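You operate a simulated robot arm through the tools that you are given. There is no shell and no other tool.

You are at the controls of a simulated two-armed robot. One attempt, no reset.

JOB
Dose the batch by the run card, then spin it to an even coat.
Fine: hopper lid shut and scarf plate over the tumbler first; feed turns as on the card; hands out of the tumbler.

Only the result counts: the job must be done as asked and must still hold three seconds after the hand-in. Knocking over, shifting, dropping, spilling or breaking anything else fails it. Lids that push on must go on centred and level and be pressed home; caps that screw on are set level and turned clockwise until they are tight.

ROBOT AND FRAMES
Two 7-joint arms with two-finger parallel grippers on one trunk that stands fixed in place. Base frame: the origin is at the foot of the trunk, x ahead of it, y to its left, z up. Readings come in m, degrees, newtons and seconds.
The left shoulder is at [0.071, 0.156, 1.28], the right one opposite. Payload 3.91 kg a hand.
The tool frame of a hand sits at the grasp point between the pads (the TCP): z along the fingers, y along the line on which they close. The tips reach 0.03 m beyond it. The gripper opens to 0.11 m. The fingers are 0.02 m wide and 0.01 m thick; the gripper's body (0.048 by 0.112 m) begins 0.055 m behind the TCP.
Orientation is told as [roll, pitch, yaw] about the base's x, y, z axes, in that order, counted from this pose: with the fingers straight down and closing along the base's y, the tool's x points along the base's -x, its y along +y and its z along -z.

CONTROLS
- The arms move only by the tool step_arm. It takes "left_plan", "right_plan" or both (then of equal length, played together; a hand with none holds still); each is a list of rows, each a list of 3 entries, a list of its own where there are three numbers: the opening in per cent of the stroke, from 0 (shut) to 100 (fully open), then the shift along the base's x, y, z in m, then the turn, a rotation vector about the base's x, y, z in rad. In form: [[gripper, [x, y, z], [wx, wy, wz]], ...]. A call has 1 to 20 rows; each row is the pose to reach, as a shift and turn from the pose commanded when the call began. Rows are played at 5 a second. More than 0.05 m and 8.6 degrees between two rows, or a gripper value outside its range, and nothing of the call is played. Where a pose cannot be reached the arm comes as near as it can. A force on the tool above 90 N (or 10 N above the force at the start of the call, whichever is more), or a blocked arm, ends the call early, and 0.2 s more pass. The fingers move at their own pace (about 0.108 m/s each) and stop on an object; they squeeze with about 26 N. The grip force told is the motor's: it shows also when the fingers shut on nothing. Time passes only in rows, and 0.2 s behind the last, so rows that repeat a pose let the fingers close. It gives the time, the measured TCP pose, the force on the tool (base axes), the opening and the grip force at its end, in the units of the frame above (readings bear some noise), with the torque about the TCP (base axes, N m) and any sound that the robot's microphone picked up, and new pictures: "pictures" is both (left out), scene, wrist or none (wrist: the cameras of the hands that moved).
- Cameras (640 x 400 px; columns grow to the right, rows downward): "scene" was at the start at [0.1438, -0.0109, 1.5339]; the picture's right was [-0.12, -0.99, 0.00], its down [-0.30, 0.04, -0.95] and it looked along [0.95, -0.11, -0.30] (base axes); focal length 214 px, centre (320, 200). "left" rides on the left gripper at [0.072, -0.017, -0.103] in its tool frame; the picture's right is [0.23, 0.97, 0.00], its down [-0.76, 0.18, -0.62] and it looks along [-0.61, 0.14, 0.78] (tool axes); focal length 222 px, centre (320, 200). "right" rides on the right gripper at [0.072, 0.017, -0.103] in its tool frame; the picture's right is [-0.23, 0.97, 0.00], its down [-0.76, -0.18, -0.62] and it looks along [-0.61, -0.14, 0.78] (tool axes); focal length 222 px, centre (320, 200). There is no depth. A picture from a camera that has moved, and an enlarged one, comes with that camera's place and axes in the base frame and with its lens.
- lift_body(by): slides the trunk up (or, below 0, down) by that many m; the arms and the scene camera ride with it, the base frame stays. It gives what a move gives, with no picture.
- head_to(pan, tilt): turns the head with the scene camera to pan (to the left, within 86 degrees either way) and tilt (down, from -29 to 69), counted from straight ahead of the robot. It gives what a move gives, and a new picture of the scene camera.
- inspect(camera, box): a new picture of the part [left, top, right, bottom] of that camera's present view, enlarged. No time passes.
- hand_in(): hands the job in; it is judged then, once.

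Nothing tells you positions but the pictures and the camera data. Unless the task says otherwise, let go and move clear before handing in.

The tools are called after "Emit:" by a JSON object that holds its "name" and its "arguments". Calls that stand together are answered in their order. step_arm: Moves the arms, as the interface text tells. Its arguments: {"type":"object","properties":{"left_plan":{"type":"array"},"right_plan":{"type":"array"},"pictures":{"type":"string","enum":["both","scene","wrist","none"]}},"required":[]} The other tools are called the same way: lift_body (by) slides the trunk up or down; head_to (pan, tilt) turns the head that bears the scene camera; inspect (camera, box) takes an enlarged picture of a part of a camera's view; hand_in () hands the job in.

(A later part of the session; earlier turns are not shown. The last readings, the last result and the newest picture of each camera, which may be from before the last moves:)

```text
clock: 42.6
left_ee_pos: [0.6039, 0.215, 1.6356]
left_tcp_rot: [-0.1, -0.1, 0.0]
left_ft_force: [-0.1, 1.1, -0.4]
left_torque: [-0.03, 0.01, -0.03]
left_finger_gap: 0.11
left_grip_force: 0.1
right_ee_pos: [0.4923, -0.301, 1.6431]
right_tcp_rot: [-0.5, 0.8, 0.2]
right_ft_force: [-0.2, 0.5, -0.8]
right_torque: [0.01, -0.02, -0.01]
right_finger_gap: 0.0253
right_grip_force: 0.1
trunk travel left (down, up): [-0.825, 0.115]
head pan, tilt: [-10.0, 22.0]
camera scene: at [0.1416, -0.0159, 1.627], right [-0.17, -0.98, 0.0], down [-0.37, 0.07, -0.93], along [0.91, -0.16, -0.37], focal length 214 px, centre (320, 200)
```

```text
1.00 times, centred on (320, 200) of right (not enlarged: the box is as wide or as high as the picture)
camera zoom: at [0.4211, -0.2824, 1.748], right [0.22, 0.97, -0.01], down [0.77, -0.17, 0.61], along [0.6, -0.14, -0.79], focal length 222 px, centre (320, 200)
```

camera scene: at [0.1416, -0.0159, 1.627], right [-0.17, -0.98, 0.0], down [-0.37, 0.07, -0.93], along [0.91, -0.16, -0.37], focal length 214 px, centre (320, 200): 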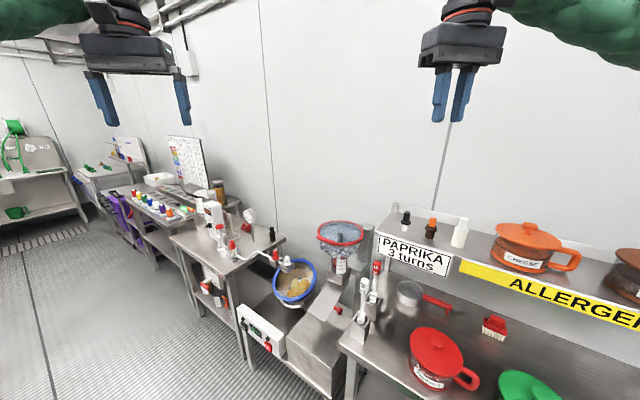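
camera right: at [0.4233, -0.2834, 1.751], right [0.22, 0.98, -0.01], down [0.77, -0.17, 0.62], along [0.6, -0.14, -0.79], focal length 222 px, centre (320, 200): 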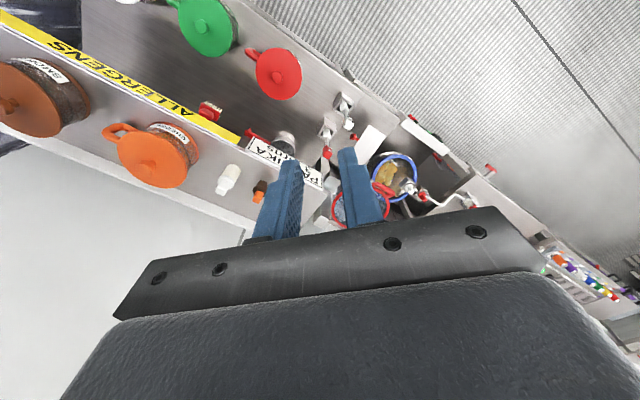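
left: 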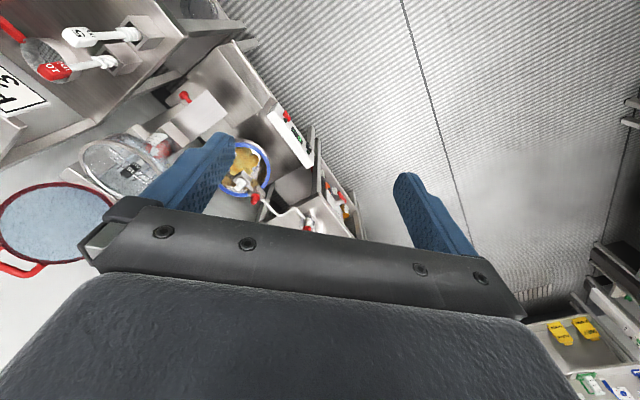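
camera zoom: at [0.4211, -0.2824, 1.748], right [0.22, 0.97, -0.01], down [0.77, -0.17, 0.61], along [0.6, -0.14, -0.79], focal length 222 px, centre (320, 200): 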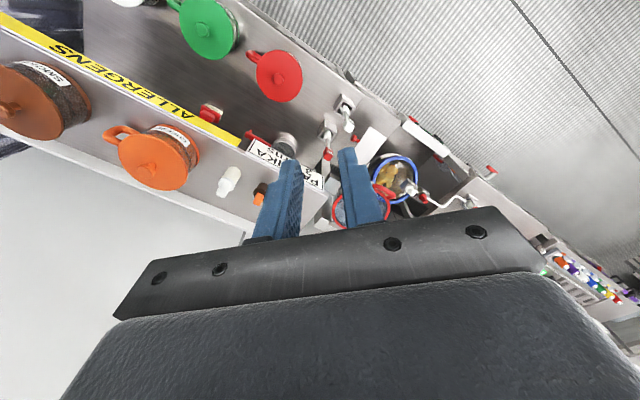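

The trunk takes at most 0.4 m per call. First I'll tuck the right hand higher and turn the left hand, gripper shut, to point along the station's depth and down, ready to push the plate. Then I'll lower the trunk.

Emit:
{"name": "step_arm", "arguments": {"left_plan": [[0, [0.0058, -0.027, -0.017], [-0.034, -0.083, -0.094]], [0, [0.0115, -0.054, -0.034], [-0.0685, -0.165, -0.188]], [0, [0.0173, -0.081, -0.051], [-0.103, -0.248, -0.282]], [0, [0.023, -0.1075, -0.0675], [-0.137, -0.3305, -0.376]], [0, [0.0288, -0.134, -0.084], [-0.171, -0.413, -0.47]], [0, [0.0345, -0.161, -0.101], [-0.2055, -0.496, -0.564]], [0, [0.0403, -0.188, -0.118], [-0.24, -0.578, -0.658]], [0, [0.046, -0.215, -0.135], [-0.274, -0.661, -0.752]]], "right_plan": [[23, [-0.006, -0.006, 0.025], [0, 0, 0]], [23, [-0.012, -0.012, 0.05], [0, 0, 0]], [23, [-0.019, -0.019, 0.075], [0, 0, 0]], [23, [-0.025, -0.025, 0.1], [0, 0, 0]], [23, [-0.031, -0.031, 0.125], [0, 0, 0]], [23, [-0.037, -0.037, 0.15], [0, 0, 0]], [23, [-0.044, -0.044, 0.175], [0, 0, 0]], [23, [-0.05, -0.05, 0.2], [0, 0, 0]]], "pictures": "scene"}}

Emit:
{"name": "lift_body", "arguments": {"by": -0.4}}

Emit:
{"name": "head_to", "arguments": {"pan": -12, "tilt": 22}}

Emit:
{"name": "inspect", "arguments": {"camera": "left", "box": [0, 0, 640, 400]}}

```text
clock: 44.4
left_ee_pos: [0.6508, -0.0008, 1.5001]
left_tcp_rot: [0.0, -40.1, -45.0]
left_ft_force: [0.1, 0.1, -0.6]
left_torque: [0.02, -0.01, 0.01]
left_finger_gap: 0.0
left_grip_force: 25.5
right_ee_pos: [0.4691, -0.3198, 1.7953]
right_tcp_rot: [-0.2, -0.1, 0.3]
right_ft_force: [0.6, 0.1, -0.5]
right_torque: [-0.02, 0.01, -0.02]
right_finger_gap: 0.0251
right_grip_force: 0.0
right hand out of reach, approached as far as the arm can: row 6, 7, 8
trunk travel left (down, up): [-0.825, 0.115]
head pan, tilt: [-10.0, 22.0]
camera scene: at [0.1424, -0.0166, 1.627], right [-0.17, -0.98, 0.0], down [-0.37, 0.07, -0.93], along [0.91, -0.16, -0.38], focal length 214 px, centre (320, 200)
```

scene: 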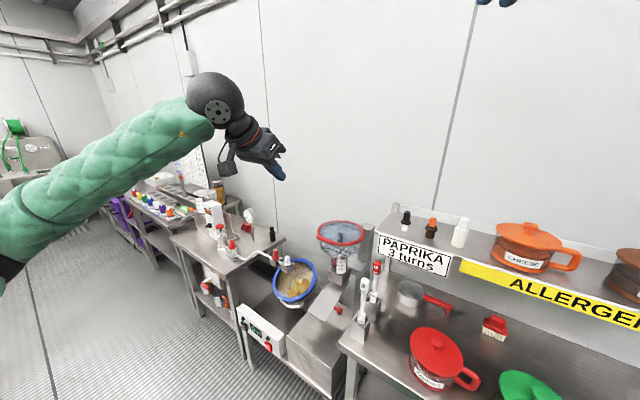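

```text
clock: 48.3
left_ee_pos: [0.6507, -0.0007, 1.1005]
left_tcp_rot: [0.0, -40.1, -44.9]
left_ft_force: [0.5, -0.1, 0.4]
left_torque: [0.03, -0.02, 0.0]
left_finger_gap: 0.0002
left_grip_force: 25.6
right_ee_pos: [0.4687, -0.3204, 1.3952]
right_tcp_rot: [-0.2, -0.2, 0.4]
right_ft_force: [-0.3, 1.0, -0.4]
right_torque: [0.04, -0.01, 0.01]
right_finger_gap: 0.0254
right_grip_force: 0.0
trunk travel left (down, up): [-0.425, 0.515]
head pan, tilt: [-10.0, 22.0]
```

```text
clock: 48.9
left_ee_pos: [0.6506, -0.0005, 1.1001]
left_tcp_rot: [0.0, -40.2, -45.0]
left_ft_force: [0.5, -0.5, -0.3]
left_torque: [-0.01, -0.02, 0.05]
left_finger_gap: 0.0002
left_grip_force: 25.6
right_ee_pos: [0.468, -0.3202, 1.3962]
right_tcp_rot: [-0.2, -0.1, 0.3]
right_ft_force: [1.2, 0.1, -0.1]
right_torque: [-0.02, -0.02, -0.02]
right_finger_gap: 0.0251
right_grip_force: 0.0
trunk travel left (down, up): [-0.425, 0.515]
head pan, tilt: [-12.0, 22.0]
camera scene: at [0.1417, -0.0194, 1.2269], right [-0.21, -0.98, 0.0], down [-0.37, 0.08, -0.93], along [0.91, -0.19, -0.38], focal length 214 px, centre (320, 200)
```

scene: 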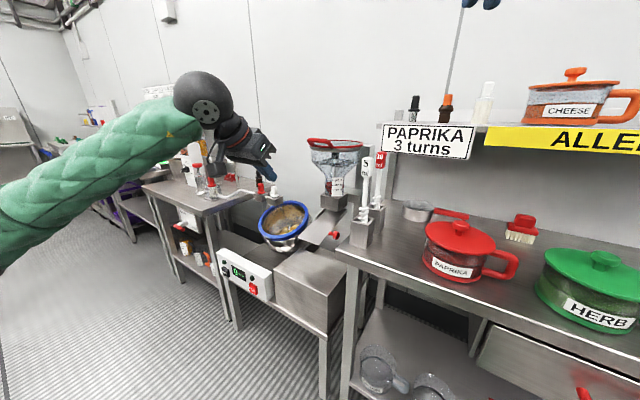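

```text
1.00 times, centred on (320, 200) of left (not enlarged: the box is as wide or as high as the picture)
camera zoom: at [0.5517, 0.0741, 1.1319], right [0.57, 0.81, -0.15], down [0.26, 0.0, 0.97], along [0.78, -0.58, -0.21], focal length 222 px, centre (320, 200)
```

zoom: 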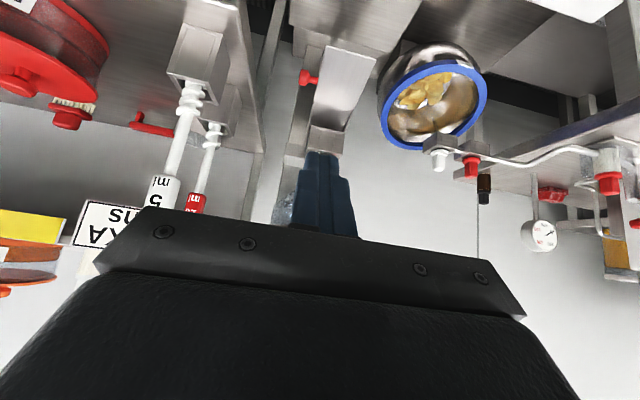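

I have a clear view of the plate from both cameras. I'll enlarge both to fix the plate, knob and neighbours.

Emit:
{"name": "inspect", "arguments": {"camera": "left", "box": [260, 20, 420, 180]}}

Emit:
{"name": "inspect", "arguments": {"camera": "scene", "box": [250, 130, 410, 270]}}

```text
2.50 times, centred on (340, 100) of left
camera zoom: at [0.5517, 0.0741, 1.1319], right [0.57, 0.81, -0.15], down [0.26, 0.0, 0.97], along [0.78, -0.58, -0.21], focal length 555 px, centre (270, 450)
```

zoom: 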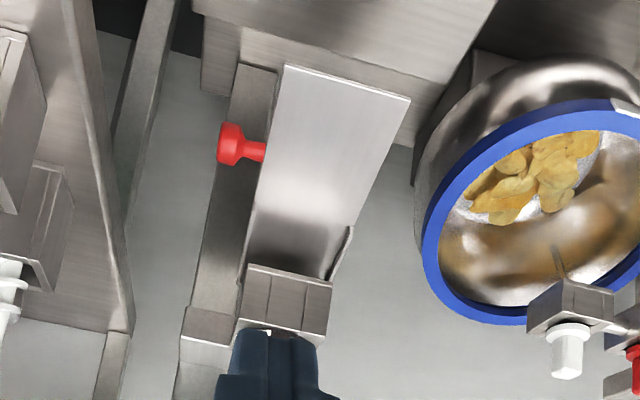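

```text
2.86 times, centred on (330, 200) of scene
camera zoom: at [0.1417, -0.0194, 1.2269], right [-0.21, -0.98, 0.0], down [-0.37, 0.08, -0.93], along [0.91, -0.19, -0.38], focal length 613 px, centre (291, 200)
```

zoom: 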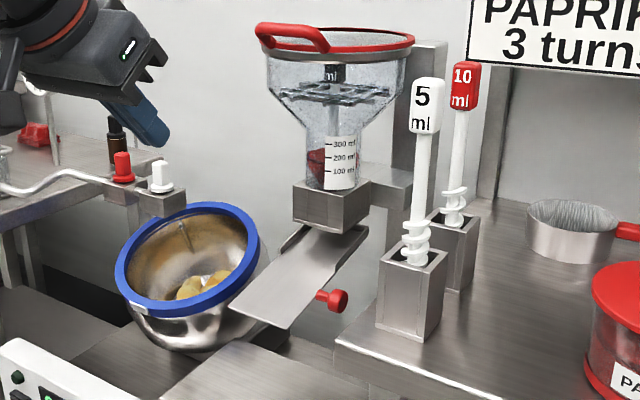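

My refined fix puts the plate end between (0.813, -0.161) and (0.884, -0.090) at z ≈ 0.763, with the pivot under the hopper at about (0.966, -0.249). I'll bring the closed left fingers down beside the plate's right edge, in front of the knob.

Emit:
{"name": "step_arm", "arguments": {"left_plan": [[0, [0.0111, -0.0229, -0.0354], [0, 0, 0]], [0, [0.0222, -0.0458, -0.0708], [0, 0, 0]], [0, [0.0334, -0.0688, -0.1063], [0, 0, 0]], [0, [0.0445, -0.0917, -0.1417], [0, 0, 0]], [0, [0.0556, -0.1146, -0.1771], [0, 0, 0]]], "pictures": "both"}}

```text
clock: 50.1
left_ee_pos: [0.7063, -0.1149, 0.922]
left_tcp_rot: [-0.2, -40.1, -44.9]
left_ft_force: [0.7, -0.1, 0.2]
left_torque: [-0.01, -0.02, -0.01]
left_finger_gap: 0.0
left_grip_force: 25.6
right_ee_pos: [0.4711, -0.3205, 1.3943]
right_tcp_rot: [-0.1, -0.1, 0.3]
right_ft_force: [0.5, -0.3, -0.3]
right_torque: [0.0, 0.0, 0.02]
right_finger_gap: 0.0255
right_grip_force: 0.1
trunk travel left (down, up): [-0.425, 0.515]
head pan, tilt: [-12.0, 22.0]
camera scene: at [0.1423, -0.0197, 1.2269], right [-0.21, -0.98, 0.0], down [-0.37, 0.08, -0.93], along [0.91, -0.19, -0.38], focal length 214 px, centre (320, 200)
camera left: at [0.6078, -0.0405, 0.9542], right [0.57, 0.81, -0.15], down [0.26, 0.0, 0.97], along [0.78, -0.58, -0.21], focal length 222 px, centre (320, 200)
```

scene: 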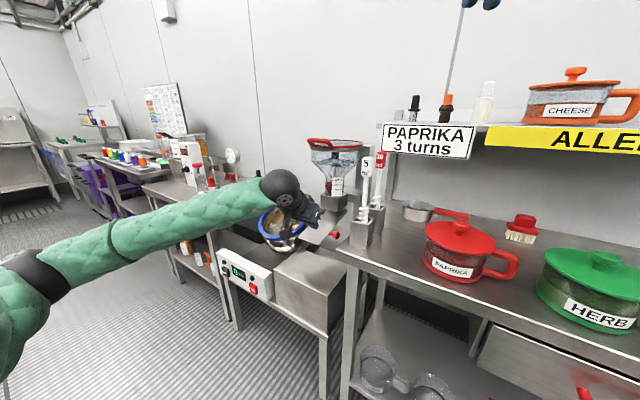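
left: 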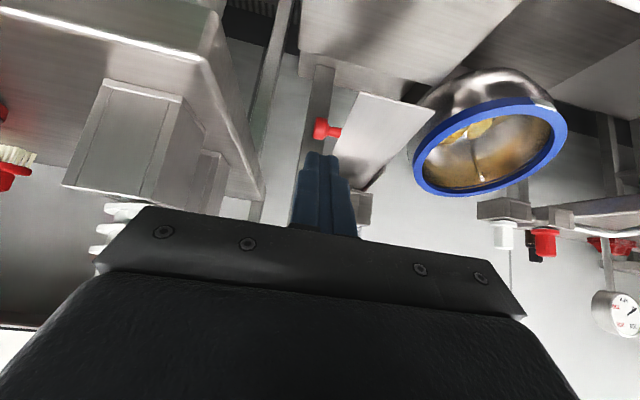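

There's clearance on both sides. I'll go down to beside the plate edge.

Emit:
{"name": "step_arm", "arguments": {"left_plan": [[0, [0.0172, -0.0153, -0.0308], [0, 0, 0]], [0, [0.0345, -0.0306, -0.0616], [0, 0, 0]], [0, [0.0517, -0.0459, -0.0924], [0, 0, 0]], [0, [0.069, -0.0612, -0.1232], [0, 0, 0]], [0, [0.0862, -0.0765, -0.154], [0, 0, 0]]], "pictures": "both"}}

Emit:
{"name": "inspect", "arguments": {"camera": "left", "box": [220, 40, 460, 280]}}

Emit:
{"name": "inspect", "arguments": {"camera": "scene", "box": [250, 130, 410, 270]}}

```text
clock: 51.3
left_ee_pos: [0.794, -0.1901, 0.7676]
left_tcp_rot: [-0.1, -40.0, -44.9]
left_ft_force: [-0.7, -0.1, 0.0]
left_torque: [-0.02, 0.0, 0.01]
left_finger_gap: 0.0001
left_grip_force: 25.8
right_ee_pos: [0.4694, -0.3192, 1.3957]
right_tcp_rot: [-0.2, 0.0, 0.4]
right_ft_force: [-0.1, -0.3, -0.4]
right_torque: [0.02, -0.02, 0.03]
right_finger_gap: 0.0254
right_grip_force: 0.1
trunk travel left (down, up): [-0.425, 0.515]
head pan, tilt: [-12.0, 22.0]
camera scene: at [0.1423, -0.0198, 1.2268], right [-0.21, -0.98, 0.0], down [-0.37, 0.08, -0.93], along [0.91, -0.19, -0.38], focal length 214 px, centre (320, 200)
camera left: at [0.6945, -0.1165, 0.7995], right [0.56, 0.81, -0.15], down [0.26, 0.0, 0.97], along [0.78, -0.58, -0.21], focal length 222 px, centre (320, 200)
```

scene: 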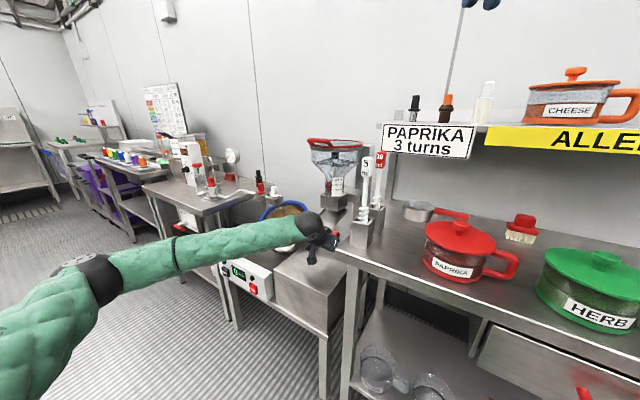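
left: 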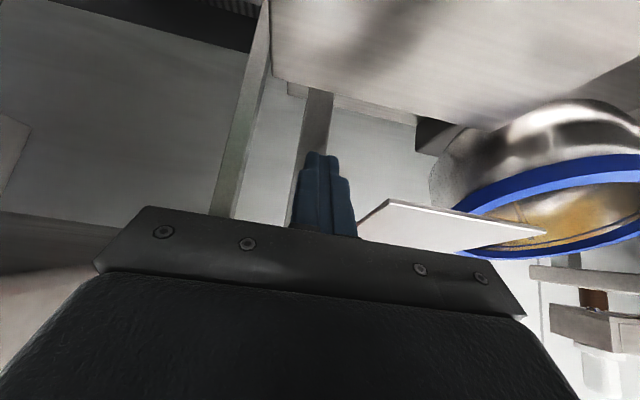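

```text
1.67 times, centred on (340, 160) of left
camera zoom: at [0.6945, -0.1165, 0.7995], right [0.56, 0.81, -0.15], down [0.26, 0.0, 0.97], along [0.78, -0.58, -0.21], focal length 370 px, centre (287, 267)
```

zoom: 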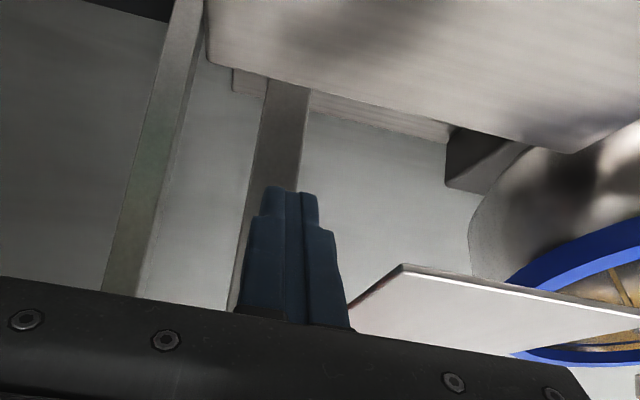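

```text
2.86 times, centred on (330, 200) of scene
camera zoom: at [0.1423, -0.0198, 1.2268], right [-0.21, -0.98, 0.0], down [-0.37, 0.08, -0.93], along [0.91, -0.19, -0.38], focal length 613 px, centre (291, 200)
```

zoom: 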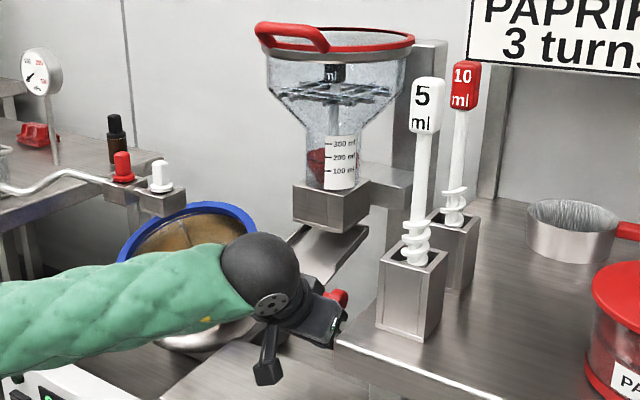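

The fingers are beside the plate's right edge, in front of the knob. I'll push gently along the swing arc for the first 20°.

Emit:
{"name": "step_arm", "arguments": {"left_plan": [[0, [0.0075, 0.0075, 0], [0, 0, 0]], [0, [0.0148, 0.0148, 0], [0, 0, 0]], [0, [0.0212, 0.027, 0], [0, 0, 0]], [0, [0.0275, 0.0391, 0], [0, 0, 0]], [0, [0.0358, 0.05, 0], [0, 0, 0]], [0, [0.0441, 0.0608, 0], [0, 0, 0]]], "pictures": "both"}}

Emit:
{"name": "inspect", "arguments": {"camera": "scene", "box": [250, 130, 410, 270]}}

```text
clock: 52.7
left_ee_pos: [0.8375, -0.1311, 0.7699]
left_tcp_rot: [-0.1, -40.0, -44.9]
left_ft_force: [-0.7, -0.4, -0.2]
left_torque: [-0.01, -0.01, -0.02]
left_finger_gap: 0.0
left_grip_force: 26.0
right_ee_pos: [0.4692, -0.3192, 1.3954]
right_tcp_rot: [-0.2, -0.1, 0.3]
right_ft_force: [-0.1, 0.4, -0.2]
right_torque: [0.0, 0.01, 0.0]
right_finger_gap: 0.0252
right_grip_force: 0.0
trunk travel left (down, up): [-0.425, 0.515]
head pan, tilt: [-12.0, 22.0]
camera scene: at [0.1417, -0.0192, 1.2269], right [-0.21, -0.98, 0.0], down [-0.37, 0.08, -0.93], along [0.91, -0.19, -0.38], focal length 214 px, centre (320, 200)
camera left: at [0.7382, -0.0556, 0.8005], right [0.56, 0.81, -0.15], down [0.26, 0.0, 0.97], along [0.78, -0.58, -0.21], focal length 222 px, centre (320, 200)
```

scene: 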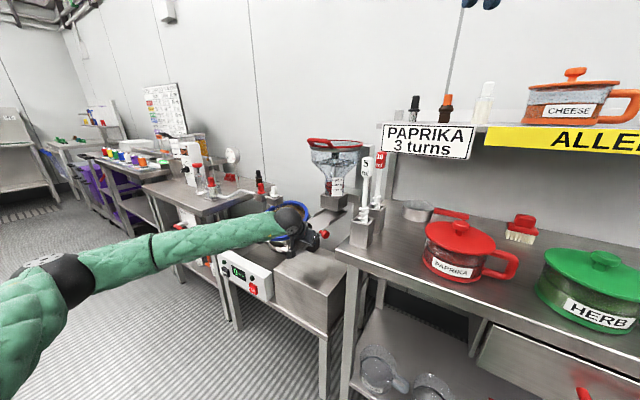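
left: 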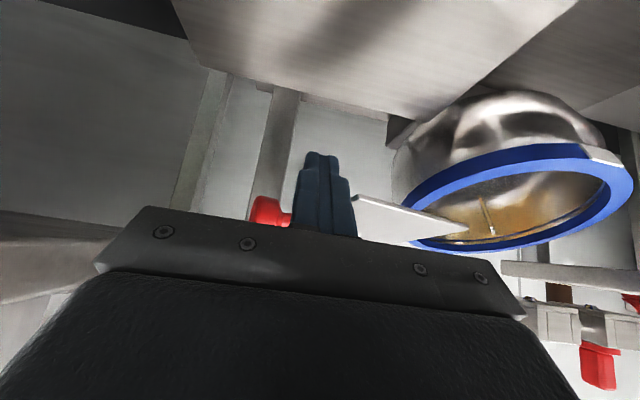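

```text
2.86 times, centred on (330, 200) of scene
camera zoom: at [0.1417, -0.0192, 1.2269], right [-0.21, -0.98, 0.0], down [-0.37, 0.08, -0.93], along [0.91, -0.19, -0.38], focal length 613 px, centre (291, 200)
```

zoom: 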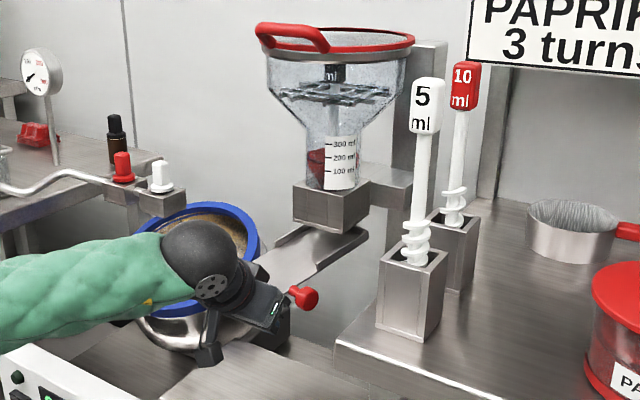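

The plate swings easily with almost no force. I'll continue to about 60°.

Emit:
{"name": "step_arm", "arguments": {"left_plan": [[0, [0.0101, 0.0093, 0], [0, 0, 0]], [0, [0.0202, 0.0185, 0], [0, 0, 0]], [0, [0.0317, 0.0258, 0], [0, 0, 0]], [0, [0.0432, 0.0332, 0], [0, 0, 0]], [0, [0.0558, 0.0384, 0], [0, 0, 0]], [0, [0.0685, 0.0436, 0], [0, 0, 0]], [0, [0.0819, 0.0466, 0], [0, 0, 0]], [0, [0.0953, 0.0496, 0], [0, 0, 0]]], "pictures": "both"}}

Emit:
{"name": "inspect", "arguments": {"camera": "scene", "box": [250, 130, 410, 270]}}

```text
clock: 54.5
left_ee_pos: [0.9315, -0.0807, 0.7697]
left_tcp_rot: [-0.2, -40.1, -44.9]
left_ft_force: [-0.9, -0.7, 0.4]
left_torque: [-0.04, -0.03, -0.01]
left_finger_gap: 0.0
left_grip_force: 26.4
right_ee_pos: [0.4683, -0.3197, 1.395]
right_tcp_rot: [-0.2, -0.1, 0.3]
right_ft_force: [1.3, 0.3, 0.7]
right_torque: [-0.01, 0.01, 0.0]
right_finger_gap: 0.0254
right_grip_force: 0.1
trunk travel left (down, up): [-0.425, 0.515]
head pan, tilt: [-12.0, 22.0]
camera scene: at [0.1416, -0.0195, 1.2269], right [-0.21, -0.98, 0.0], down [-0.37, 0.08, -0.93], along [0.91, -0.19, -0.38], focal length 214 px, centre (320, 200)
camera left: at [0.8328, -0.0065, 0.8008], right [0.57, 0.81, -0.15], down [0.26, 0.0, 0.97], along [0.78, -0.58, -0.21], focal length 222 px, centre (320, 200)
```

scene: 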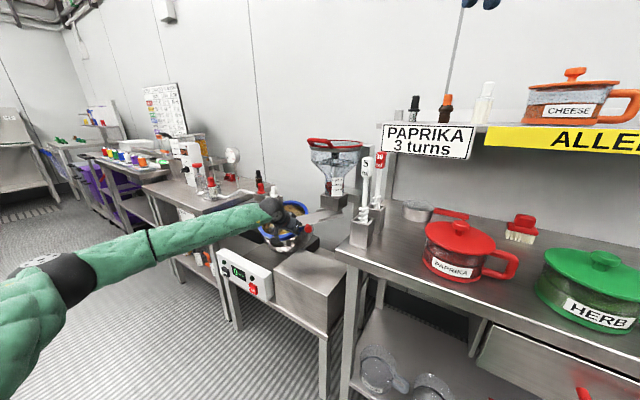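
left: 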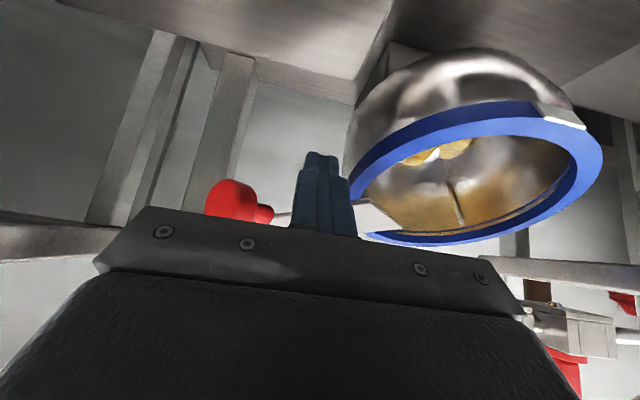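

```text
2.86 times, centred on (330, 200) of scene
camera zoom: at [0.1416, -0.0195, 1.2269], right [-0.21, -0.98, 0.0], down [-0.37, 0.08, -0.93], along [0.91, -0.19, -0.38], focal length 613 px, centre (291, 200)
```

zoom: 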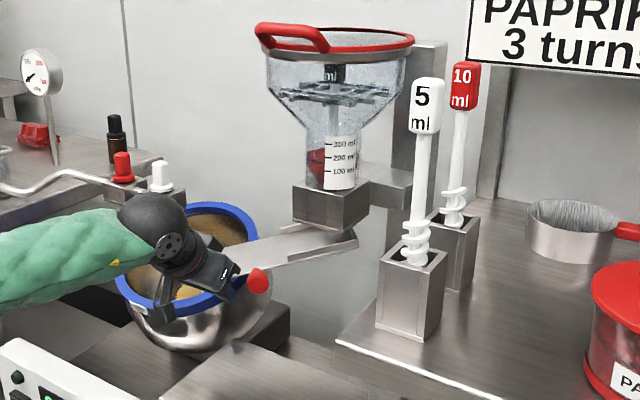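

The plate is about two thirds around. I'll continue in small steps towards 90°, watching the force for an end stop.

Emit:
{"name": "step_arm", "arguments": {"left_plan": [[0, [0.0068, 0.0006, 0.002], [0, 0, 0]], [0, [0.0136, 0.0012, 0.004], [0, 0, 0]], [0, [0.0205, 0.0012, 0.005], [0, 0, 0]], [0, [0.0274, 0.0012, 0.006], [0, 0, 0]], [0, [0.0342, 0.0005, 0.006], [0, 0, 0]], [0, [0.041, -0.0005, 0.006], [0, 0, 0]]], "pictures": "both"}}

Emit:
{"name": "inspect", "arguments": {"camera": "scene", "box": [250, 130, 410, 270]}}

```text
clock: 55.9
left_ee_pos: [0.974, -0.081, 0.7762]
left_tcp_rot: [-0.2, -40.1, -44.9]
left_ft_force: [-0.9, 2.8, -5.7]
left_torque: [0.01, 0.08, 0.08]
left_finger_gap: 0.0001
left_grip_force: 25.7
right_ee_pos: [0.4695, -0.3216, 1.3951]
right_tcp_rot: [-0.3, 0.0, 0.3]
right_ft_force: [0.0, -0.3, -0.8]
right_torque: [-0.01, -0.02, 0.0]
right_finger_gap: 0.0252
right_grip_force: 0.0
trunk travel left (down, up): [-0.425, 0.515]
head pan, tilt: [-12.0, 22.0]
camera scene: at [0.1422, -0.0194, 1.2269], right [-0.21, -0.98, 0.0], down [-0.37, 0.08, -0.93], along [0.91, -0.19, -0.38], focal length 214 px, centre (320, 200)
camera left: at [0.8742, -0.0064, 0.8069], right [0.57, 0.81, -0.15], down [0.26, 0.0, 0.97], along [0.78, -0.58, -0.21], focal length 222 px, centre (320, 200)
```

scene: 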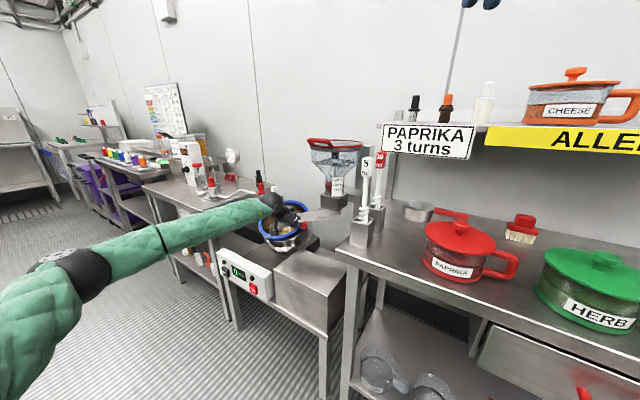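
left: 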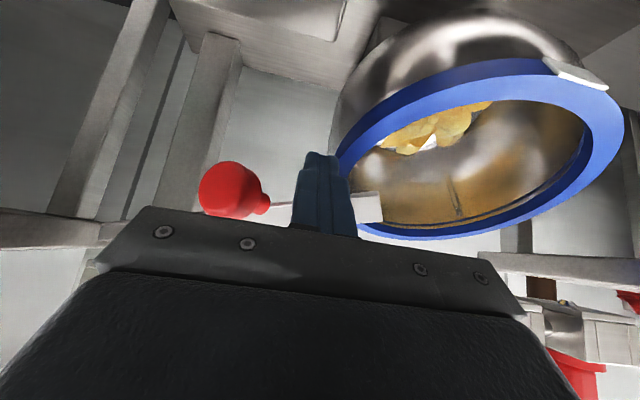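

```text
2.86 times, centred on (330, 200) of scene
camera zoom: at [0.1422, -0.0194, 1.2269], right [-0.21, -0.98, 0.0], down [-0.37, 0.08, -0.93], along [0.91, -0.19, -0.38], focal length 613 px, centre (291, 200)
```

zoom: 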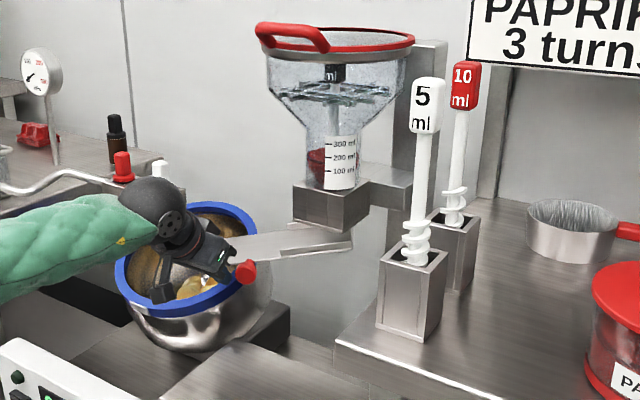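

Still no contact with the tumbler, about 9 cm behind the tip. I'll push the last part slowly.

Emit:
{"name": "step_arm", "arguments": {"left_plan": [[0, [0.0057, -0.002, 0.0], [0, 0, 0]], [0, [0.0114, -0.0039, 0.0], [0, 0, 0]], [0, [0.017, -0.0067, 0.0], [0, 0, 0]], [0, [0.0227, -0.0095, 0.0], [0, 0, 0]]], "pictures": "both"}}

Emit:
{"name": "inspect", "arguments": {"camera": "scene", "box": [250, 130, 410, 270]}}

```text
clock: 56.9
left_ee_pos: [0.9956, -0.091, 0.7749]
left_tcp_rot: [-0.1, -40.0, -44.9]
left_ft_force: [0.1, 1.4, -2.1]
left_torque: [0.02, 0.04, 0.03]
left_finger_gap: 0.0
left_grip_force: 25.8
right_ee_pos: [0.4698, -0.3196, 1.3951]
right_tcp_rot: [-0.2, 0.0, 0.4]
right_ft_force: [0.2, 0.8, 1.7]
right_torque: [0.02, 0.0, 0.0]
right_finger_gap: 0.0254
right_grip_force: 0.1
trunk travel left (down, up): [-0.425, 0.515]
head pan, tilt: [-12.0, 22.0]
camera scene: at [0.1419, -0.0193, 1.2269], right [-0.21, -0.98, 0.0], down [-0.37, 0.08, -0.93], along [0.91, -0.19, -0.38], focal length 214 px, centre (320, 200)
camera left: at [0.8968, -0.0166, 0.8068], right [0.57, 0.81, -0.15], down [0.26, 0.0, 0.97], along [0.78, -0.58, -0.21], focal length 222 px, centre (320, 200)
```

scene: 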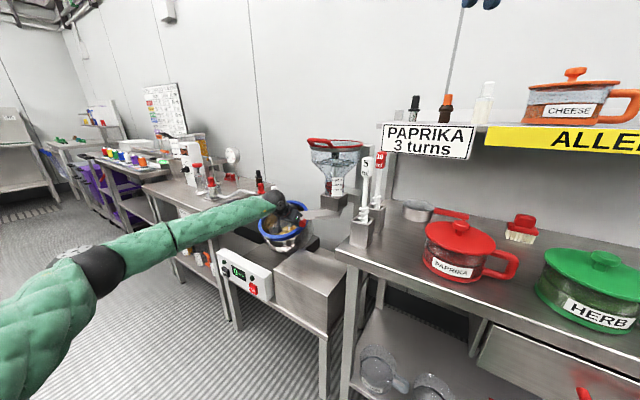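
left: 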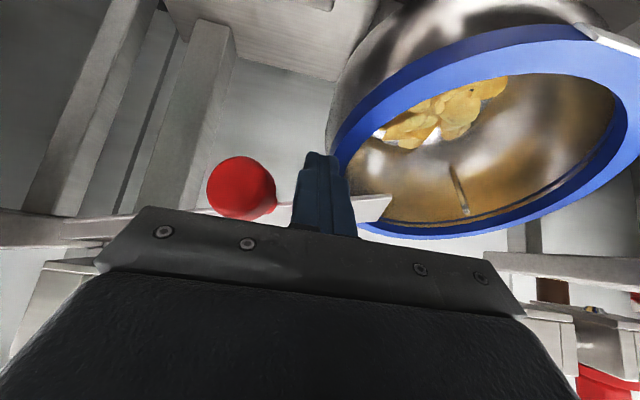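

```text
2.86 times, centred on (330, 200) of scene
camera zoom: at [0.1419, -0.0193, 1.2269], right [-0.21, -0.98, 0.0], down [-0.37, 0.08, -0.93], along [0.91, -0.19, -0.38], focal length 613 px, centre (291, 200)
```

zoom: 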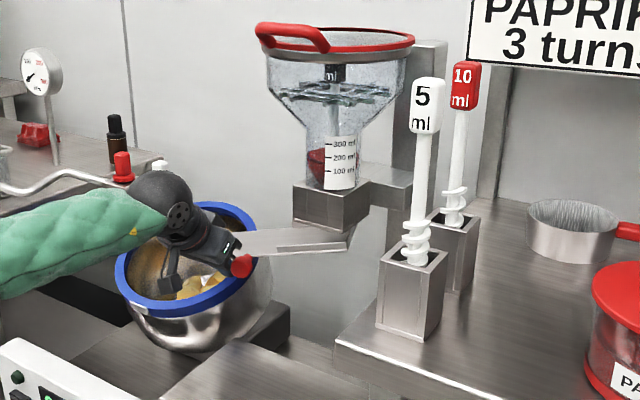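

The plate is about 86° around with its end over the drum mouth. I'll push a little more to find the stop.

Emit:
{"name": "step_arm", "arguments": {"left_plan": [[0, [0.004, -0.003, 0.0], [0, 0, 0]], [0, [0.008, -0.006, 0.0], [0, 0, 0]], [0, [0.0115, -0.0095, 0.0], [0, 0, 0]]], "pictures": "both"}}

Emit:
{"name": "inspect", "arguments": {"camera": "scene", "box": [250, 150, 370, 250]}}

```text
clock: 57.7
left_ee_pos: [1.0077, -0.1003, 0.7742]
left_tcp_rot: [-0.1, -40.0, -44.8]
left_ft_force: [-0.5, 1.9, -2.5]
left_torque: [0.0, 0.02, 0.03]
left_finger_gap: 0.0
left_grip_force: 26.2
right_ee_pos: [0.4686, -0.3198, 1.3954]
right_tcp_rot: [-0.3, 0.0, 0.3]
right_ft_force: [-0.4, 0.4, -0.6]
right_torque: [-0.01, 0.01, 0.0]
right_finger_gap: 0.0251
right_grip_force: 0.0
trunk travel left (down, up): [-0.425, 0.515]
head pan, tilt: [-12.0, 22.0]
camera scene: at [0.1419, -0.0194, 1.2269], right [-0.21, -0.98, 0.0], down [-0.37, 0.08, -0.93], along [0.91, -0.19, -0.38], focal length 214 px, centre (320, 200)
camera left: at [0.9086, -0.0262, 0.8065], right [0.57, 0.81, -0.15], down [0.26, 0.0, 0.97], along [0.78, -0.58, -0.21], focal length 222 px, centre (320, 200)
```

scene: 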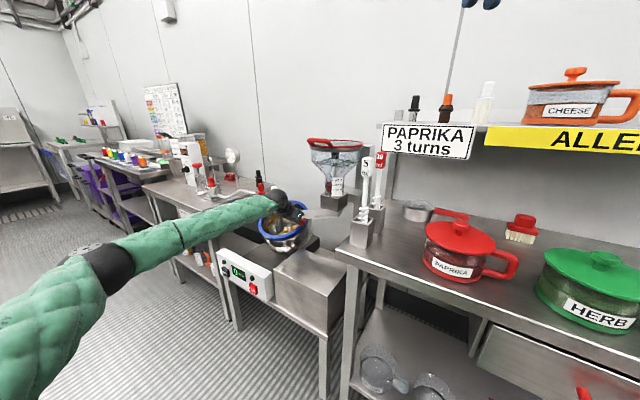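
left: 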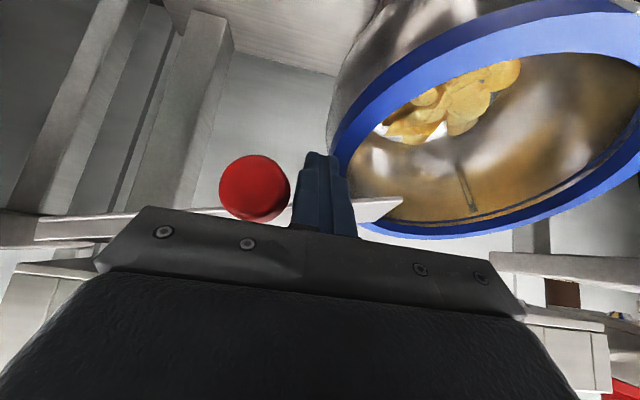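

```text
4.00 times, centred on (310, 200) of scene
camera zoom: at [0.1419, -0.0194, 1.2269], right [-0.21, -0.98, 0.0], down [-0.37, 0.08, -0.93], along [0.91, -0.19, -0.38], focal length 858 px, centre (360, 200)
```

zoom: 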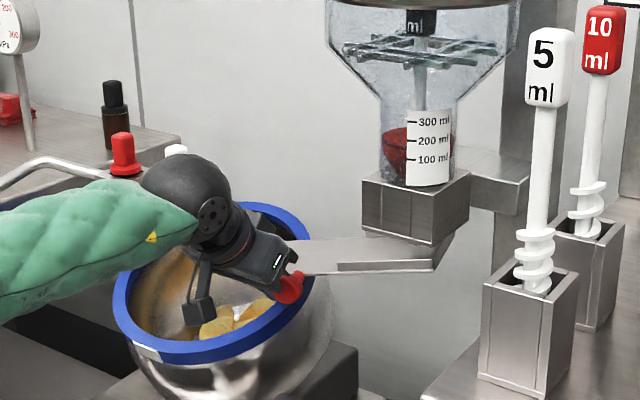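

By my estimate the plate is now at about 92° with no hard stop. I'll back the fingers straight away from its edge and check its position with a clear view.

Emit:
{"name": "step_arm", "arguments": {"left_plan": [[0, [-0.01, 0.01, 0.0], [0, 0, 0]], [0, [-0.025, 0.025, 0.0], [0, 0, 0]], [0, [-0.045, 0.045, 0.02], [0, 0, 0]], [0, [-0.07, 0.07, 0.05], [0, 0, 0]], [0, [-0.09, 0.09, 0.08], [0, 0, 0]], [0, [-0.11, 0.12, 0.11], [0, 0, 0]], [0, [-0.13, 0.15, 0.14], [0, 0, 0]], [0, [-0.16, 0.18, 0.16], [0, 0, 0]]], "pictures": "both"}}

Emit:
{"name": "inspect", "arguments": {"camera": "scene", "box": [250, 150, 370, 250]}}

Emit:
{"name": "inspect", "arguments": {"camera": "left", "box": [220, 20, 540, 220]}}

```text
clock: 59.5
left_ee_pos: [0.8446, 0.0789, 0.9373]
left_tcp_rot: [0.0, -40.1, -44.9]
left_ft_force: [0.1, -0.3, 0.1]
left_torque: [-0.04, 0.01, 0.0]
left_finger_gap: 0.0002
left_grip_force: 26.0
right_ee_pos: [0.4685, -0.3187, 1.3966]
right_tcp_rot: [-0.3, -0.1, 0.3]
right_ft_force: [-0.7, 0.6, 0.0]
right_torque: [-0.02, -0.02, 0.02]
right_finger_gap: 0.0249
right_grip_force: 0.0
trunk travel left (down, up): [-0.425, 0.515]
head pan, tilt: [-12.0, 22.0]
camera scene: at [0.1408, -0.0185, 1.2271], right [-0.21, -0.98, 0.0], down [-0.37, 0.08, -0.93], along [0.91, -0.19, -0.37], focal length 214 px, centre (320, 200)
camera left: at [0.7464, 0.1538, 0.9681], right [0.57, 0.81, -0.15], down [0.25, 0.0, 0.97], along [0.78, -0.59, -0.21], focal length 222 px, centre (320, 200)
```

scene: 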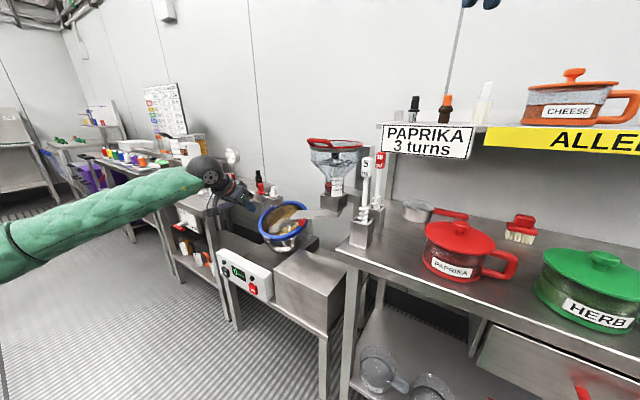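
left: 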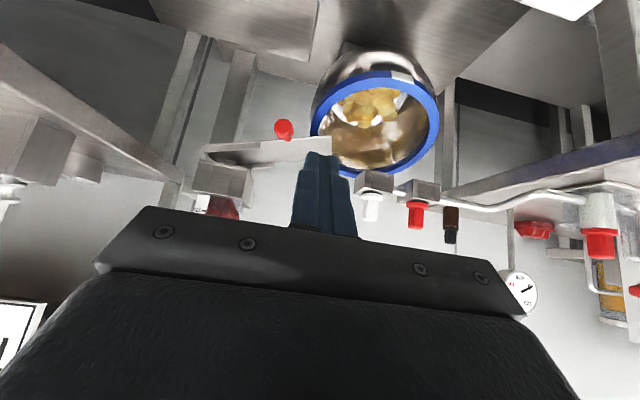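

```text
4.00 times, centred on (310, 200) of scene
camera zoom: at [0.1408, -0.0185, 1.2271], right [-0.21, -0.98, 0.0], down [-0.37, 0.08, -0.93], along [0.91, -0.19, -0.37], focal length 858 px, centre (360, 200)
```

zoom: 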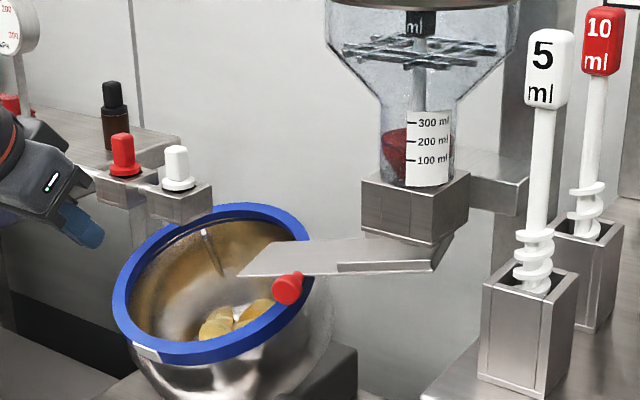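

```text
2.00 times, centred on (380, 120) of left
camera zoom: at [0.7464, 0.1538, 0.9681], right [0.57, 0.81, -0.15], down [0.25, 0.0, 0.97], along [0.78, -0.59, -0.21], focal length 444 px, centre (200, 360)
```

zoom: 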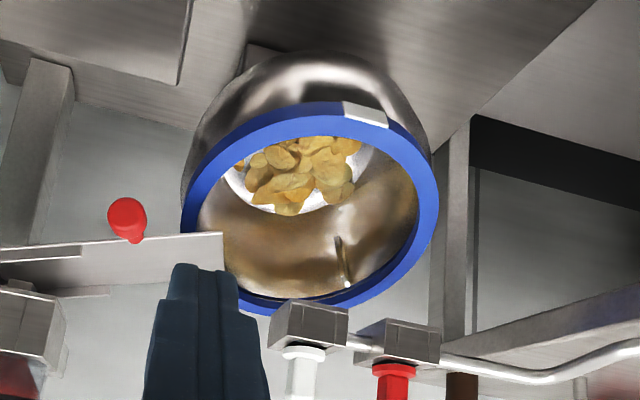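

The triangulated corners and knob show the plate is really at about 74–79°, because the pivot lies deeper than I assumed. I'll come back with the fingertip on the end of the red knob and push it the rest of the way.

Emit:
{"name": "step_arm", "arguments": {"left_plan": [[0, [0.0175, -0.0253, -0.0254], [0, 0, 0]], [0, [0.035, -0.0505, -0.0508], [0, 0, 0]], [0, [0.0525, -0.0758, -0.0762], [0, 0, 0]], [0, [0.07, -0.1011, -0.1015], [0, 0, 0]], [0, [0.0874, -0.1263, -0.1269], [0, 0, 0]], [0, [0.1049, -0.1516, -0.1523], [0, 0, 0]]], "pictures": "both"}}

Emit:
{"name": "inspect", "arguments": {"camera": "left", "box": [180, 60, 460, 260]}}

Emit:
{"name": "inspect", "arguments": {"camera": "scene", "box": [250, 150, 370, 250]}}

```text
clock: 60.9
left_ee_pos: [0.9511, -0.0711, 0.7824]
left_tcp_rot: [-0.1, -40.0, -44.9]
left_ft_force: [0.0, -0.4, 0.4]
left_torque: [0.01, 0.03, 0.04]
left_finger_gap: 0.0
left_grip_force: 25.9
right_ee_pos: [0.4706, -0.3197, 1.3944]
right_tcp_rot: [-0.3, 0.0, 0.2]
right_ft_force: [0.8, -0.1, -0.9]
right_torque: [0.02, -0.03, -0.01]
right_finger_gap: 0.0249
right_grip_force: 0.0
trunk travel left (down, up): [-0.425, 0.515]
head pan, tilt: [-12.0, 22.0]
camera scene: at [0.1423, -0.0199, 1.2268], right [-0.21, -0.98, 0.0], down [-0.37, 0.08, -0.93], along [0.91, -0.19, -0.38], focal length 214 px, centre (320, 200)
camera left: at [0.8524, 0.0023, 0.8126], right [0.56, 0.81, -0.15], down [0.26, 0.0, 0.97], along [0.79, -0.58, -0.21], focal length 222 px, centre (320, 200)
```

scene: 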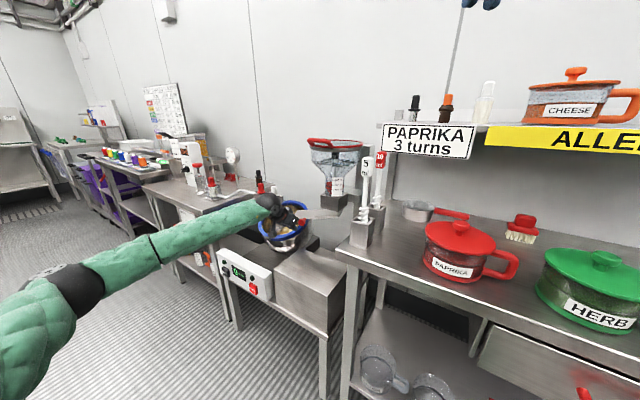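
left: 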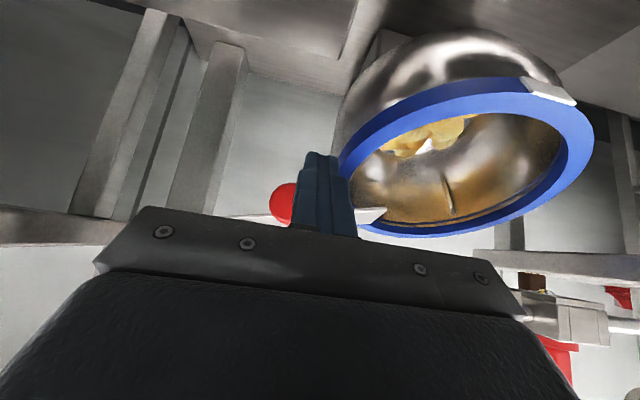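

```text
2.00 times, centred on (320, 160) of left
camera zoom: at [0.8524, 0.0023, 0.8126], right [0.56, 0.81, -0.15], down [0.26, 0.0, 0.97], along [0.79, -0.58, -0.21], focal length 444 px, centre (320, 280)
```

zoom: 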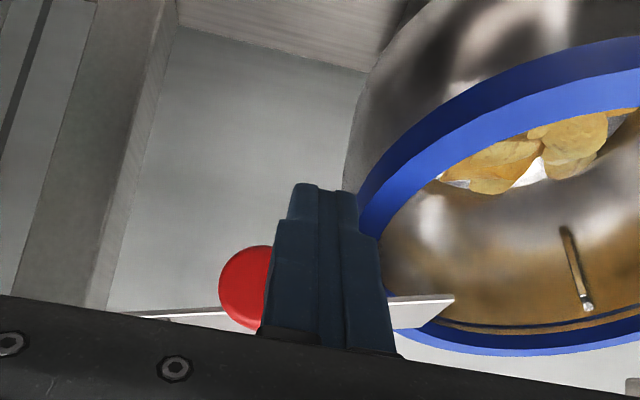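

```text
4.00 times, centred on (310, 200) of scene
camera zoom: at [0.1423, -0.0199, 1.2268], right [-0.21, -0.98, 0.0], down [-0.37, 0.08, -0.93], along [0.91, -0.19, -0.38], focal length 858 px, centre (360, 200)
```

zoom: 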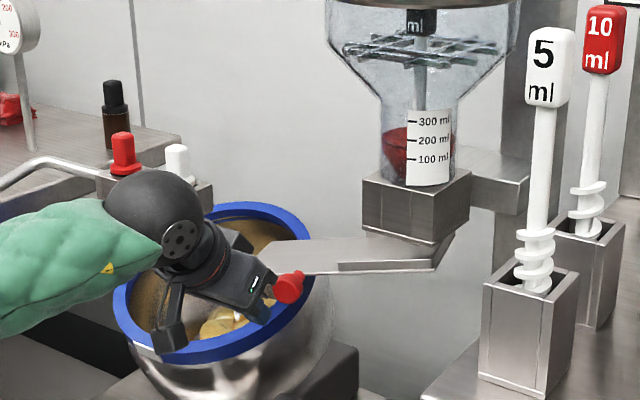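

The finger is about 3 cm to the left of the knob. I'll shift over so it bears on the knob's end, then push along the arc.

Emit:
{"name": "step_arm", "arguments": {"left_plan": [[0, [-0.0092, -0.0092, 0], [0, 0, 0]], [0, [-0.0184, -0.0184, 0], [0, 0, 0]], [0, [-0.0042, -0.0325, 0], [0, 0, 0]], [0, [0.0055, -0.0335, 0], [0, 0, 0]], [0, [0.0151, -0.0337, 0], [0, 0, 0]], [0, [0.0233, -0.0315, 0], [0, 0, 0]], [0, [0.0315, -0.0293, 0], [0, 0, 0]]], "pictures": "both"}}

Emit:
{"name": "inspect", "arguments": {"camera": "left", "box": [180, 60, 460, 260]}}

Emit:
{"name": "inspect", "arguments": {"camera": "scene", "box": [250, 150, 370, 250]}}

```text
clock: 62.5
left_ee_pos: [0.9841, -0.1002, 0.7829]
left_tcp_rot: [-0.2, -40.2, -45.0]
left_ft_force: [0.3, 0.2, -0.7]
left_torque: [0.0, 0.0, -0.02]
left_finger_gap: 0.0
left_grip_force: 25.8
right_ee_pos: [0.4706, -0.3198, 1.3954]
right_tcp_rot: [-0.2, -0.2, 0.2]
right_ft_force: [-0.3, -0.4, -0.3]
right_torque: [0.01, -0.01, -0.04]
right_finger_gap: 0.0252
right_grip_force: 0.1
trunk travel left (down, up): [-0.425, 0.515]
head pan, tilt: [-12.0, 22.0]
camera scene: at [0.1417, -0.0195, 1.227], right [-0.21, -0.98, 0.0], down [-0.37, 0.08, -0.93], along [0.91, -0.19, -0.38], focal length 214 px, centre (320, 200)
camera left: at [0.8848, -0.0266, 0.8147], right [0.57, 0.81, -0.15], down [0.25, 0.0, 0.97], along [0.78, -0.58, -0.21], focal length 222 px, centre (320, 200)
```

scene: 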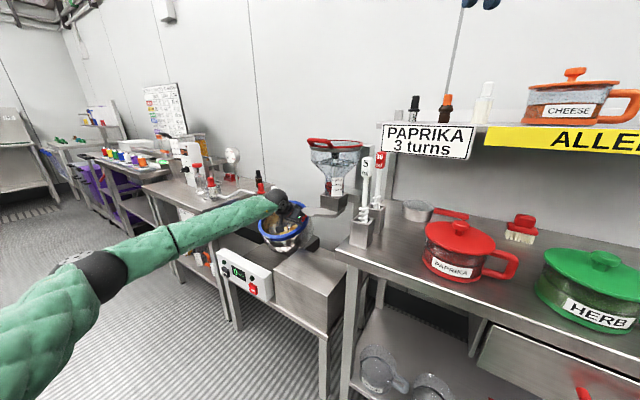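
left: 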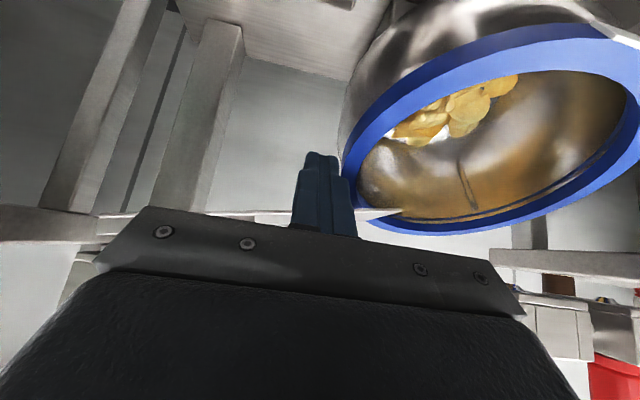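

```text
2.00 times, centred on (320, 160) of left
camera zoom: at [0.8848, -0.0266, 0.8147], right [0.57, 0.81, -0.15], down [0.25, 0.0, 0.97], along [0.78, -0.58, -0.21], focal length 444 px, centre (320, 280)
```

zoom: 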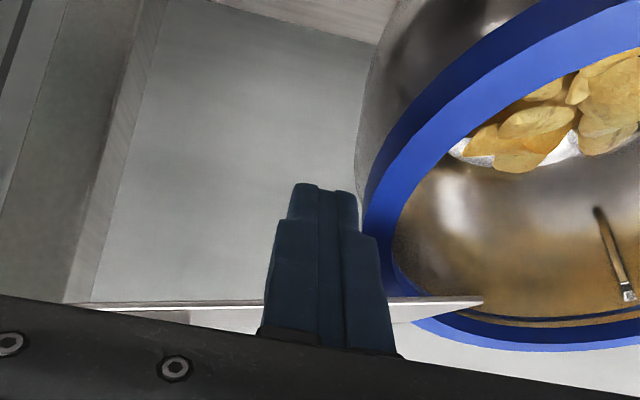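

```text
4.00 times, centred on (310, 200) of scene
camera zoom: at [0.1417, -0.0195, 1.227], right [-0.21, -0.98, 0.0], down [-0.37, 0.08, -0.93], along [0.91, -0.19, -0.38], focal length 858 px, centre (360, 200)
```

zoom: 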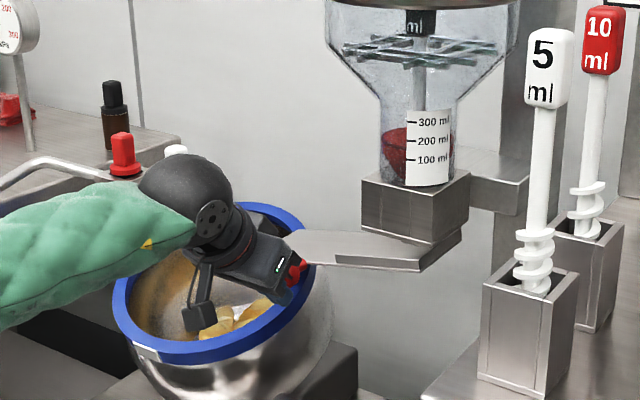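

The plate has swung further. I'll back off and measure its angle again with a clear view.

Emit:
{"name": "step_arm", "arguments": {"left_plan": [[0, [-0.01, 0.01, 0.0], [0, 0, 0]], [0, [-0.025, 0.025, 0.0], [0, 0, 0]], [0, [-0.045, 0.045, 0.02], [0, 0, 0]], [0, [-0.07, 0.07, 0.05], [0, 0, 0]], [0, [-0.09, 0.09, 0.08], [0, 0, 0]], [0, [-0.11, 0.12, 0.11], [0, 0, 0]], [0, [-0.13, 0.15, 0.14], [0, 0, 0]], [0, [-0.14, 0.18, 0.155], [0, 0, 0]]], "pictures": "none"}}

Emit:
{"name": "inspect", "arguments": {"camera": "scene", "box": [260, 170, 360, 240]}}

Emit:
{"name": "inspect", "arguments": {"camera": "left", "box": [180, 20, 500, 220]}}

```text
clock: 64.3
left_ee_pos: [0.8428, 0.079, 0.937]
left_tcp_rot: [-0.1, -40.2, -44.9]
left_ft_force: [-0.3, 1.7, 0.3]
left_torque: [-0.03, 0.01, -0.01]
left_finger_gap: 0.0003
left_grip_force: 26.5
right_ee_pos: [0.4692, -0.3193, 1.3956]
right_tcp_rot: [-0.2, -0.1, 0.4]
right_ft_force: [0.1, 0.2, -0.3]
right_torque: [-0.02, 0.03, 0.0]
right_finger_gap: 0.0253
right_grip_force: 0.0
trunk travel left (down, up): [-0.425, 0.515]
head pan, tilt: [-12.0, 22.0]
```

```text
5.71 times, centred on (310, 205) of scene
camera zoom: at [0.1414, -0.0187, 1.227], right [-0.21, -0.98, 0.0], down [-0.37, 0.08, -0.93], along [0.91, -0.19, -0.37], focal length 1226 px, centre (377, 171)
```

zoom: 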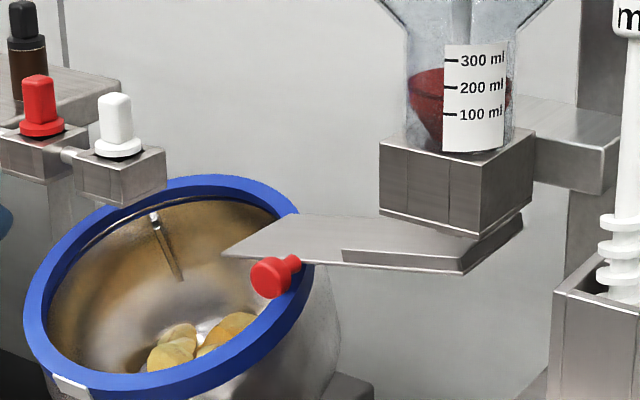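

```text
2.00 times, centred on (340, 120) of left
camera zoom: at [0.7438, 0.1531, 0.9695], right [0.57, 0.81, -0.15], down [0.26, 0.0, 0.97], along [0.78, -0.58, -0.21], focal length 444 px, centre (280, 360)
```

zoom: 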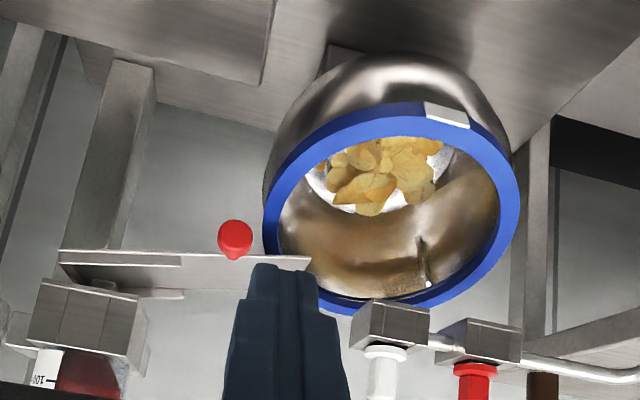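

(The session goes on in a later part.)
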